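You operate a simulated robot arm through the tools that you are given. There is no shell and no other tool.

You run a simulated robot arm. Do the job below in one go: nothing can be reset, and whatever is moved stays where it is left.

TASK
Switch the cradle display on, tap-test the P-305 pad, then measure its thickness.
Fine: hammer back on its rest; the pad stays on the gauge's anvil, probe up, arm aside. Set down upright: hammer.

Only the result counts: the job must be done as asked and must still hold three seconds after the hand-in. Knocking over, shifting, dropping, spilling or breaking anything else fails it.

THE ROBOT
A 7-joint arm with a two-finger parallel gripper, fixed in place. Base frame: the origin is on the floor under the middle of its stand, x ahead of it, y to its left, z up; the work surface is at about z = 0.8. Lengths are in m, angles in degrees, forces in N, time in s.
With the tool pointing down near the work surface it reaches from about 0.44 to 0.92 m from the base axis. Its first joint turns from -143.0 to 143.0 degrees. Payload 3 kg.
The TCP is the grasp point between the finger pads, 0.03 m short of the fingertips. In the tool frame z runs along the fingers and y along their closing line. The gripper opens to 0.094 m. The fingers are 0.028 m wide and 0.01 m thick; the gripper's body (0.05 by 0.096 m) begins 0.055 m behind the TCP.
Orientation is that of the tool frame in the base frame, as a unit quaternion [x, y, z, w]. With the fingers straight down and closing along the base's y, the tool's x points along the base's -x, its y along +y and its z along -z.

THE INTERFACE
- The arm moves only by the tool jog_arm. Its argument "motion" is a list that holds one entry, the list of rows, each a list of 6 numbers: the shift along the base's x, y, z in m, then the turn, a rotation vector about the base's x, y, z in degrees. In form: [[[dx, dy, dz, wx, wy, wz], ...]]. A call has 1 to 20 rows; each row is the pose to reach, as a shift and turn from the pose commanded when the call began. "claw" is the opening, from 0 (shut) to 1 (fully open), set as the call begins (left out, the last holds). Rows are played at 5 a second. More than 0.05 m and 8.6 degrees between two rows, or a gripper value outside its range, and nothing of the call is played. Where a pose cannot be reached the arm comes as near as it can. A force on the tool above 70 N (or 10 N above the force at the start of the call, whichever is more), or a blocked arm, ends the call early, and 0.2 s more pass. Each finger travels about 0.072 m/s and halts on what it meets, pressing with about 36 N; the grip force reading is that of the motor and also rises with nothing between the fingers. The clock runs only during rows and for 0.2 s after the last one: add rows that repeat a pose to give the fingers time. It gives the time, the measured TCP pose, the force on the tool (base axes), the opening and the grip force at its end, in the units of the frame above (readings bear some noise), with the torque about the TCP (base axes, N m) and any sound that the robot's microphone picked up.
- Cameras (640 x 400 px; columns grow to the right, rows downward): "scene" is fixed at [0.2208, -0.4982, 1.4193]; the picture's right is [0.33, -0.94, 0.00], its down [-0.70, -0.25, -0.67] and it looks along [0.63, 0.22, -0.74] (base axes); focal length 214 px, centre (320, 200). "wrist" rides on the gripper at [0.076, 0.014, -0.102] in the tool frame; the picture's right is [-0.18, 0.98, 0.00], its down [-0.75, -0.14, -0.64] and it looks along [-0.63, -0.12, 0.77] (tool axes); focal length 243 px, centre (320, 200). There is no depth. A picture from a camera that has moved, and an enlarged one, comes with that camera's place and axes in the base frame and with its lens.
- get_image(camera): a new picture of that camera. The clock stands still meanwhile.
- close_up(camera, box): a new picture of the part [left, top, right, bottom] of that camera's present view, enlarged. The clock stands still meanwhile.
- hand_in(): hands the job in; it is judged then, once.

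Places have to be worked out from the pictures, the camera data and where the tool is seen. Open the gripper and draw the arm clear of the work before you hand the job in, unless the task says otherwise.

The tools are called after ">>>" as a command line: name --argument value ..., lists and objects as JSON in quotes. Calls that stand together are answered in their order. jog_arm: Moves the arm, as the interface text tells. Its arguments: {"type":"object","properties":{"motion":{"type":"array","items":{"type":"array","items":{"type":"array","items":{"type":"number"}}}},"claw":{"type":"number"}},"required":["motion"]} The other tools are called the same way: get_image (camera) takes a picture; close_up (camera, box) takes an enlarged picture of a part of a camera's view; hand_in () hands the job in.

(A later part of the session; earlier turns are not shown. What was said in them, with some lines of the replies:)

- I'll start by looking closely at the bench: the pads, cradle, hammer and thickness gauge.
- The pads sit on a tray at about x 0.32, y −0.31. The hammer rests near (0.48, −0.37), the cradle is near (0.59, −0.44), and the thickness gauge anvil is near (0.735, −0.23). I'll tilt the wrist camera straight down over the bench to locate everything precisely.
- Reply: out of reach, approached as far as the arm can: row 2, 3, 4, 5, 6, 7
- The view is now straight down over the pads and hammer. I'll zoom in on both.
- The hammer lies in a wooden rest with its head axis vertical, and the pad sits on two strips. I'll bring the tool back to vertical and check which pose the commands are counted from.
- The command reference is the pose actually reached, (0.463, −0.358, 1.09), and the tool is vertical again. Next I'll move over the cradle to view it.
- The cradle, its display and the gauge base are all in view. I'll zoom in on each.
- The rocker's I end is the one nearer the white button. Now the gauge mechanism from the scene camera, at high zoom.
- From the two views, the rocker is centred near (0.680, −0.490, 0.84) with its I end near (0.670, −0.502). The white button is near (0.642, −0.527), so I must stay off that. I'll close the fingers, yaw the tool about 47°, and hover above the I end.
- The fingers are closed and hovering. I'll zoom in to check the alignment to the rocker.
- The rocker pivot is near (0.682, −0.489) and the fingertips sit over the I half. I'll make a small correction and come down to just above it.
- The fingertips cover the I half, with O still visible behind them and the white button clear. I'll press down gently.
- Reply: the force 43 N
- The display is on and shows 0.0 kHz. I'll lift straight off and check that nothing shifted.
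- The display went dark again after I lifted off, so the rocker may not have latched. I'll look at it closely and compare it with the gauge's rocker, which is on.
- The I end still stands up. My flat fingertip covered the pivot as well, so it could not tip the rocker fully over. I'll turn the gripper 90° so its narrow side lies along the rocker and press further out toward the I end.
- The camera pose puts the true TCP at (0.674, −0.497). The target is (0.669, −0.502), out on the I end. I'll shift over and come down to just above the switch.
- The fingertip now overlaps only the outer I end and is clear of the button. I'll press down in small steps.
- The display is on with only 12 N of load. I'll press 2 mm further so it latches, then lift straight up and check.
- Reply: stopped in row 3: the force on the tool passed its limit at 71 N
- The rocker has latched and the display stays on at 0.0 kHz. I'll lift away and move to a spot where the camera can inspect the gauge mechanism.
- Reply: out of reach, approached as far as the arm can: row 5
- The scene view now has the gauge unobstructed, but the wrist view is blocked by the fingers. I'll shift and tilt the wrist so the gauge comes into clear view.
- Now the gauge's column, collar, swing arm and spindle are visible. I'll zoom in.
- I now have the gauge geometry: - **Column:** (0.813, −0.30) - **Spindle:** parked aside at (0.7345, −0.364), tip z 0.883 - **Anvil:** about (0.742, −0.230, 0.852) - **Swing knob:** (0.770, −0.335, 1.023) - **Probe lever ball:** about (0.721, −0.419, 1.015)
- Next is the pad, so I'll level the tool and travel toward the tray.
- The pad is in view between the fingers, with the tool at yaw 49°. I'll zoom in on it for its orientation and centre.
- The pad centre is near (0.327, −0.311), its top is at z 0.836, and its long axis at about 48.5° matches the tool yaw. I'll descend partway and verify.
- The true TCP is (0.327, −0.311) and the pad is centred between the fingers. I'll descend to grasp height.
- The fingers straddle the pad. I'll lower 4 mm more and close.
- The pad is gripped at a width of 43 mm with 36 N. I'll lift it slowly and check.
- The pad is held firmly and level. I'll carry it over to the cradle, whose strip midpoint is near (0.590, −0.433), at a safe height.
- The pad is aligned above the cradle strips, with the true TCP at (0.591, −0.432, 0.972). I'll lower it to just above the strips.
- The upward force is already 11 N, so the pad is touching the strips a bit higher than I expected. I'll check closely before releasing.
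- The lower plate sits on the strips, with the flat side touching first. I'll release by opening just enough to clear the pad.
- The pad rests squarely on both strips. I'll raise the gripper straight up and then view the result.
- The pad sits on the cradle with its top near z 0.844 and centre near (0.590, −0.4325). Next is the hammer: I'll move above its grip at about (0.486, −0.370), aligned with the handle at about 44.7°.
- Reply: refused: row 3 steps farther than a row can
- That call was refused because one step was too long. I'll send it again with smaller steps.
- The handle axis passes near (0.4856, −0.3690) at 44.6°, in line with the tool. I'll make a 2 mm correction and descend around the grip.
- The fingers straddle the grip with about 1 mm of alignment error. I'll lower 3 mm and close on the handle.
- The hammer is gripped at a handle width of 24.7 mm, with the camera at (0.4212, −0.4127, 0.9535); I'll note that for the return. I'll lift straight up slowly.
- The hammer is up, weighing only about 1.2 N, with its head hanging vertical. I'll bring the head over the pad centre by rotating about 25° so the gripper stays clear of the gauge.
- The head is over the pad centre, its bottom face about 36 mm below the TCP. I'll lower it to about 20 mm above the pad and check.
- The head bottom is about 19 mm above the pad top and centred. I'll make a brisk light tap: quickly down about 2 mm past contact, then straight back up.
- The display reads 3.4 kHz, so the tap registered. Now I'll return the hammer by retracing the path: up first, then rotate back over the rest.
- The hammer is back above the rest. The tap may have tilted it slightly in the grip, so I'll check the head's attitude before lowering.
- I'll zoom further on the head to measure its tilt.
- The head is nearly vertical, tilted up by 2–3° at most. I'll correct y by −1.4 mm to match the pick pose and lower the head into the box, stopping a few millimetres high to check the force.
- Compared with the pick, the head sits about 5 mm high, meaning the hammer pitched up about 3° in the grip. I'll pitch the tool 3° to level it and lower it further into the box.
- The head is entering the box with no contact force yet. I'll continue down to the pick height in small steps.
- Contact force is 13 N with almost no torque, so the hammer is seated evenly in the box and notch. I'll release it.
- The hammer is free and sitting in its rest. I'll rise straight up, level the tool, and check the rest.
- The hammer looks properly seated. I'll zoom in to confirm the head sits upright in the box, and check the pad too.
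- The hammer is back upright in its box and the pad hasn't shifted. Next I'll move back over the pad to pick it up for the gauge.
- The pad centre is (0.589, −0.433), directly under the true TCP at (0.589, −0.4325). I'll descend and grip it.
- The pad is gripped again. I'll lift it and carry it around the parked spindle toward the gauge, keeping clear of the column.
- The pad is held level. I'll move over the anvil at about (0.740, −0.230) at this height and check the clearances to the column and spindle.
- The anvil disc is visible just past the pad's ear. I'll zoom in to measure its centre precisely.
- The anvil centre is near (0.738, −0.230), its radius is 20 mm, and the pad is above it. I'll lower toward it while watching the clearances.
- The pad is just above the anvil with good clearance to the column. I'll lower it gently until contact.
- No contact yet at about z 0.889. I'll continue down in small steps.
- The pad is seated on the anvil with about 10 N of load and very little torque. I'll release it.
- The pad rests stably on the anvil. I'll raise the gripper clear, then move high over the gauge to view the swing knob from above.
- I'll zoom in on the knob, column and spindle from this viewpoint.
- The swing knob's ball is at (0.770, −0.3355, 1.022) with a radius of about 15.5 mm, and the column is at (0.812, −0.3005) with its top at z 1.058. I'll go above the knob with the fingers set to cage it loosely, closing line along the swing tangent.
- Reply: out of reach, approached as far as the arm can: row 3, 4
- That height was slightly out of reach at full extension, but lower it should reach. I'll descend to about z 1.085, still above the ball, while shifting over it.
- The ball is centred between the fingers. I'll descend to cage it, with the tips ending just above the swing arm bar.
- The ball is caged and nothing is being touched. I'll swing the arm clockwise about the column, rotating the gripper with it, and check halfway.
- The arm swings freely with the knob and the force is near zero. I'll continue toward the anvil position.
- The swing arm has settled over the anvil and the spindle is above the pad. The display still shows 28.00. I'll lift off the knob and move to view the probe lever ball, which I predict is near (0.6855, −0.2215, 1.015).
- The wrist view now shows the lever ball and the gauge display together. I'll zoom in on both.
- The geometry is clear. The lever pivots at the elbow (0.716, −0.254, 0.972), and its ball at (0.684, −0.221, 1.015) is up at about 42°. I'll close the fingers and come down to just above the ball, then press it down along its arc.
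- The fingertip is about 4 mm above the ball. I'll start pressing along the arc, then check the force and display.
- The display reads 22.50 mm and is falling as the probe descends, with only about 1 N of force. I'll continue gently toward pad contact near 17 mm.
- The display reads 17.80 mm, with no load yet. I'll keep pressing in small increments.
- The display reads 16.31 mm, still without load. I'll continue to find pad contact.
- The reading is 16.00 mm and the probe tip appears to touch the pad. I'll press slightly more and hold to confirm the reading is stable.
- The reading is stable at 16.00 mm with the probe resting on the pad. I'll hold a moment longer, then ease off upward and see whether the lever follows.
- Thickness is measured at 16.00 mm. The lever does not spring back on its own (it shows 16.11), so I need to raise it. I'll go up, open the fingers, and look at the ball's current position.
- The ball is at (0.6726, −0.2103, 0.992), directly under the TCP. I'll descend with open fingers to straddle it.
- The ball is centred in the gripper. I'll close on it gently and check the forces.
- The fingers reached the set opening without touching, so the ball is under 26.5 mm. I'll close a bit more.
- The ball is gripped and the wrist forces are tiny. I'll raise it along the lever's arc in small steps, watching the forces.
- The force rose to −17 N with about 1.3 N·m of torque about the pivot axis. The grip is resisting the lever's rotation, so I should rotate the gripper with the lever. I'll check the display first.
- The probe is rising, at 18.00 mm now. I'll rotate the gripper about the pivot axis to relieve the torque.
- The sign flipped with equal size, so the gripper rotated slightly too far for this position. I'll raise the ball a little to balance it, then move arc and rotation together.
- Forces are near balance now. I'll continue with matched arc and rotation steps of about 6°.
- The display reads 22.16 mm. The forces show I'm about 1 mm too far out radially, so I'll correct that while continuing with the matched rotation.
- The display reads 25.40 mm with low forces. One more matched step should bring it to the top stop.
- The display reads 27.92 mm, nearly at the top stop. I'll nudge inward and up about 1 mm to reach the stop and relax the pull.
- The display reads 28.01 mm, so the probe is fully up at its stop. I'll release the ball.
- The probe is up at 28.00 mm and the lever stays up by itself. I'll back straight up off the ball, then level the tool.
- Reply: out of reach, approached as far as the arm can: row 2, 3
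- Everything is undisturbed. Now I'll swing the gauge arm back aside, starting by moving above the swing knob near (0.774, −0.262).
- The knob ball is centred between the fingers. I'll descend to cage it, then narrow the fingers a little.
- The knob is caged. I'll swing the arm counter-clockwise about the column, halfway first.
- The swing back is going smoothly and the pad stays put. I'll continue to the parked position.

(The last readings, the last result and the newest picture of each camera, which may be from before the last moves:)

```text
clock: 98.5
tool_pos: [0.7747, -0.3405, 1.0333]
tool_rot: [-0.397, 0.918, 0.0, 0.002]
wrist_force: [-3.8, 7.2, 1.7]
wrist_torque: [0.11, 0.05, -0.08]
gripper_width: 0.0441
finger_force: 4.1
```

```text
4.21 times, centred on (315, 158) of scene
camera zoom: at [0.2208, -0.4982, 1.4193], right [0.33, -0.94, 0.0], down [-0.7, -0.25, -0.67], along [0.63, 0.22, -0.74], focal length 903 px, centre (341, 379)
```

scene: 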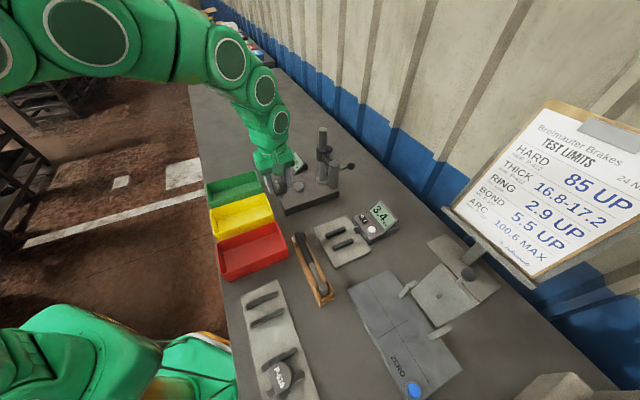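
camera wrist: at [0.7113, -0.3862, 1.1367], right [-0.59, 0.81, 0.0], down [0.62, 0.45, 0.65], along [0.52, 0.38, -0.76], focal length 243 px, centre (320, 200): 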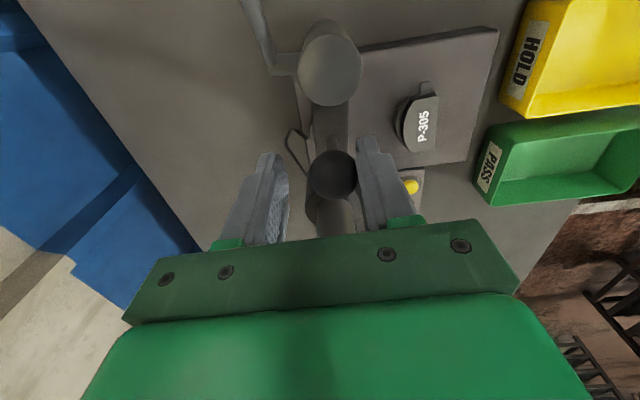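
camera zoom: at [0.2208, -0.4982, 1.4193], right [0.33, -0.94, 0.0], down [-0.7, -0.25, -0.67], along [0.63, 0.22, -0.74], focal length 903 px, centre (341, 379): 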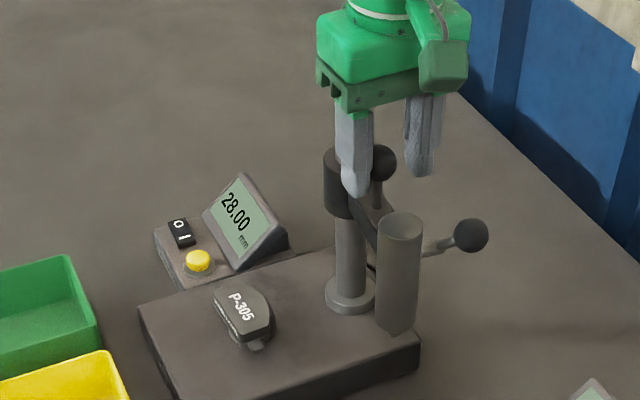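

The arm is back at its original parked position against its stop, with a light 8 N reaction. I'll open the fingers, back off slightly, and lift clear.

>>> jog_arm --motion '[[[0, 0, 0, 0, 0, 0], [-0.0015, 0.0025, 0, 0, 0, 0], [-0.0015, 0.0025, 0, 0, 0, 0], [-0.0015, 0.0025, 0.015, 0, 0, 0], [-0.0015, 0.0025, 0.03, 0, 0, 0], [-0.0015, 0.0025, 0.045, 0, 0, 0], [-0.0015, 0.0025, 0.055, 0, 0, 0]]]' --claw 0.6

>>> get_image --camera "wrist"

>>> close_up --camera "scene" --box '[265, 110, 365, 205]'

```text
clock: 100.2
tool_pos: [0.771, -0.3391, 1.088]
tool_rot: [-0.397, 0.918, 0.0, 0.002]
wrist_force: [-0.3, -0.7, -0.2]
wrist_torque: [0.03, 0.07, -0.03]
gripper_width: 0.0565
finger_force: 0.0
```

```text
taken
camera wrist: at [0.7084, -0.3837, 1.1903], right [-0.59, 0.81, 0.0], down [0.62, 0.45, 0.64], along [0.52, 0.38, -0.76], focal length 243 px, centre (320, 200)
```

wrist: 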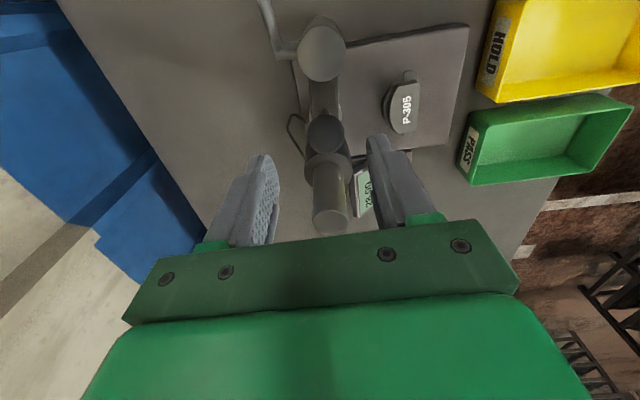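

```text
4.21 times, centred on (315, 158) of scene
camera zoom: at [0.2208, -0.4982, 1.4193], right [0.33, -0.94, 0.0], down [-0.7, -0.25, -0.67], along [0.63, 0.22, -0.74], focal length 903 px, centre (341, 379)
```

zoom: 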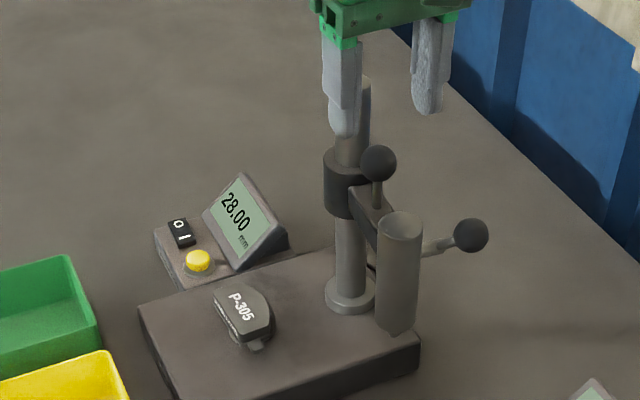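

The gauge is parked with the probe up and the pad still on the anvil. I'll withdraw the robot arm well clear and open the gripper.

>>> jog_arm --motion '[[[-0.03, 0.003, 0.005, 0, 0, 0], [-0.07, 0.01, 0.015, 0, 0, 0], [-0.11, 0.02, 0.03, 0, 0, -6], [-0.15, 0.035, 0.05, 0, 0, -13], [-0.19, 0.05, 0.075, 0, 0, -20], [-0.23, 0.07, 0.1, 0, 0, -27], [-0.26, 0.1, 0.12, 0, 0, -34], [-0.28, 0.14, 0.14, 0, 0, -41], [-0.29, 0.18, 0.15, 0, 0, -46], [-0.29, 0.18, 0.15, 0, 0, -46]]]' --claw 1

>>> get_image --camera "scene"

>>> get_image --camera "wrist"

```text
refused: row 6 steps farther than a row can; nothing moved
```

```text
taken
```

scene: 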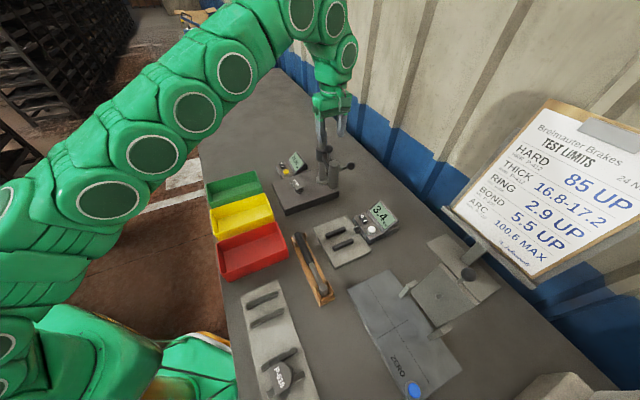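

```text
taken
camera wrist: at [0.7084, -0.3837, 1.1903], right [-0.59, 0.81, 0.0], down [0.62, 0.45, 0.64], along [0.52, 0.38, -0.76], focal length 243 px, centre (320, 200)
```

wrist: 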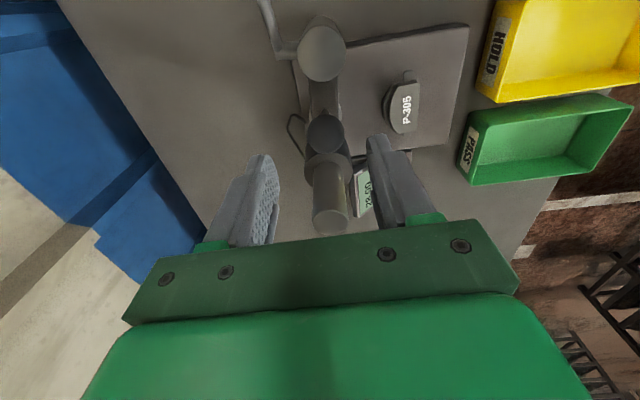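

That call was refused because one step was too long. I'll retreat with smaller steps, and first check that the pose is unchanged and clear.

>>> jog_arm --motion '[[[-0.03, 0.003, 0.005, 0, 0, 0], [-0.065, 0.01, 0.015, 0, 0, 0], [-0.1, 0.02, 0.028, 0, 0, -6], [-0.135, 0.032, 0.043, 0, 0, -13], [-0.17, 0.045, 0.06, 0, 0, -20], [-0.205, 0.06, 0.078, 0, 0, -27], [-0.235, 0.08, 0.095, 0, 0, -34], [-0.26, 0.105, 0.11, 0, 0, -41], [-0.28, 0.135, 0.125, 0, 0, -47], [-0.29, 0.165, 0.14, 0, 0, -47], [-0.29, 0.165, 0.14, 0, 0, -47]]]'

>>> jog_arm --motion '[[[0, 0.03, 0.01, 0, 0, 0], [0, 0.06, 0.02, 0, 0, 0], [0, 0.06, 0.02, 0, 0, 0]]]' --claw 1

>>> get_image --camera "scene"

>>> get_image --camera "wrist"

```text
clock: 102.5
tool_pos: [0.4837, -0.174, 1.229]
tool_rot: [0.002, 1.0, 0.0, 0.002]
wrist_force: [0.0, 0.3, -0.5]
wrist_torque: [-0.01, 0.0, 0.04]
gripper_width: 0.0564
finger_force: 0.1
```

```text
clock: 103.3
tool_pos: [0.4829, -0.1133, 1.2515]
tool_rot: [0.001, 1.0, 0.001, 0.003]
wrist_force: [-0.5, -0.1, 0.3]
wrist_torque: [0.02, -0.01, -0.01]
gripper_width: 0.0941
finger_force: 0.1
```

```text
taken
```

scene: 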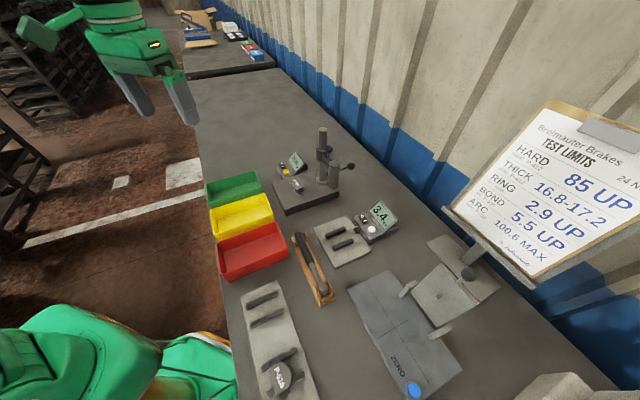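

```text
taken
camera wrist: at [0.4072, -0.0982, 1.3541], right [0.19, 0.98, 0.0], down [0.75, -0.14, 0.65], along [0.63, -0.12, -0.76], focal length 243 px, centre (320, 200)
```

wrist: 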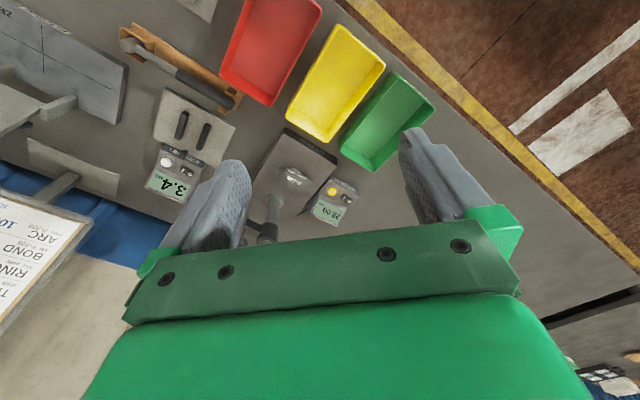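

The arm is clear and the gripper is open. One last close check of the final state before I hand in: hammer, gauge with pad, and cradle display.

>>> close_up --camera "scene" --box '[265, 115, 365, 210]'

>>> close_up --camera "scene" --box '[280, 225, 352, 310]'

>>> close_up --camera "scene" --box '[310, 195, 410, 265]'

```text
4.21 times, centred on (315, 162) of scene
camera zoom: at [0.2208, -0.4982, 1.4193], right [0.33, -0.94, 0.0], down [-0.7, -0.25, -0.67], along [0.63, 0.22, -0.74], focal length 903 px, centre (341, 358)
```

zoom: 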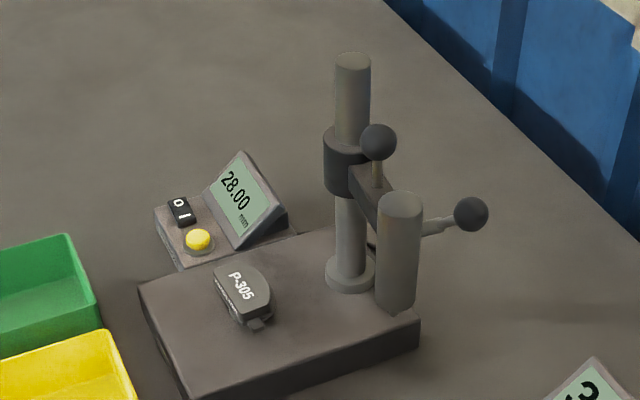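

```text
4.71 times, centred on (316, 268) of scene
camera zoom: at [0.2208, -0.4982, 1.4193], right [0.33, -0.94, 0.0], down [-0.7, -0.25, -0.67], along [0.63, 0.22, -0.74], focal length 1009 px, centre (339, -118)
```

zoom: 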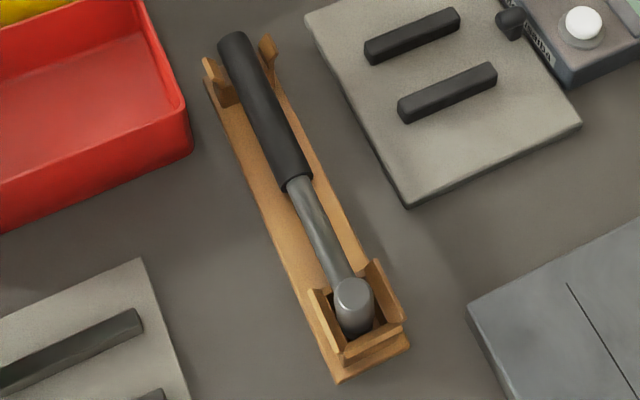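

```text
5.71 times, centred on (360, 230) of scene
camera zoom: at [0.2208, -0.4982, 1.4193], right [0.33, -0.94, 0.0], down [-0.7, -0.25, -0.67], along [0.63, 0.22, -0.74], focal length 1226 px, centre (91, 29)
```

zoom: 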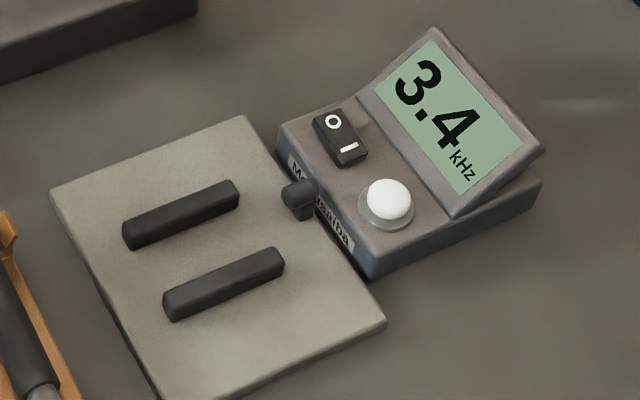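

The final state checks out:
- **Cradle display:** on, reading 3.4 kHz.
- **Hammer:** upright on its rest.
- **Pad:** on the anvil, with thickness measured at 16.00 mm.
- **Gauge:** probe up at 28.00 and swing arm parked aside.
- **Robot:** arm clear and gripper open.

I'm handing in now.

>>> hand_in

```text
The job is handed in.
```

The job is done and handed in. The P-305 pad rang at 3.4 kHz on the tap test, and its thickness measured 16.00 mm.

- **Tap test:** 3.4 kHz is above the sheet's ring limit of 2.9 kHz.
- **Thickness:** the reading held steady at 16.00 mm with the probe resting on the pad. The thickness limit on the sheet (16.8–17.2 mm) is for P-412, so I can't say from it whether 16.00 mm passes for P-305.
- **Final state:** the cradle display is on and the hammer is upright on its rest. The pad is on the gauge's anvil with the probe up (display at 28.00), and the gauge's swing arm is parked aside. The robot arm is clear with its gripper open.

The first press on the cradle switch didn't latch, so I pressed it again and it stayed on. The probe lever doesn't spring back, so I raised it to its top stop before parking the swing arm. In the last pictures everything else was where it started.
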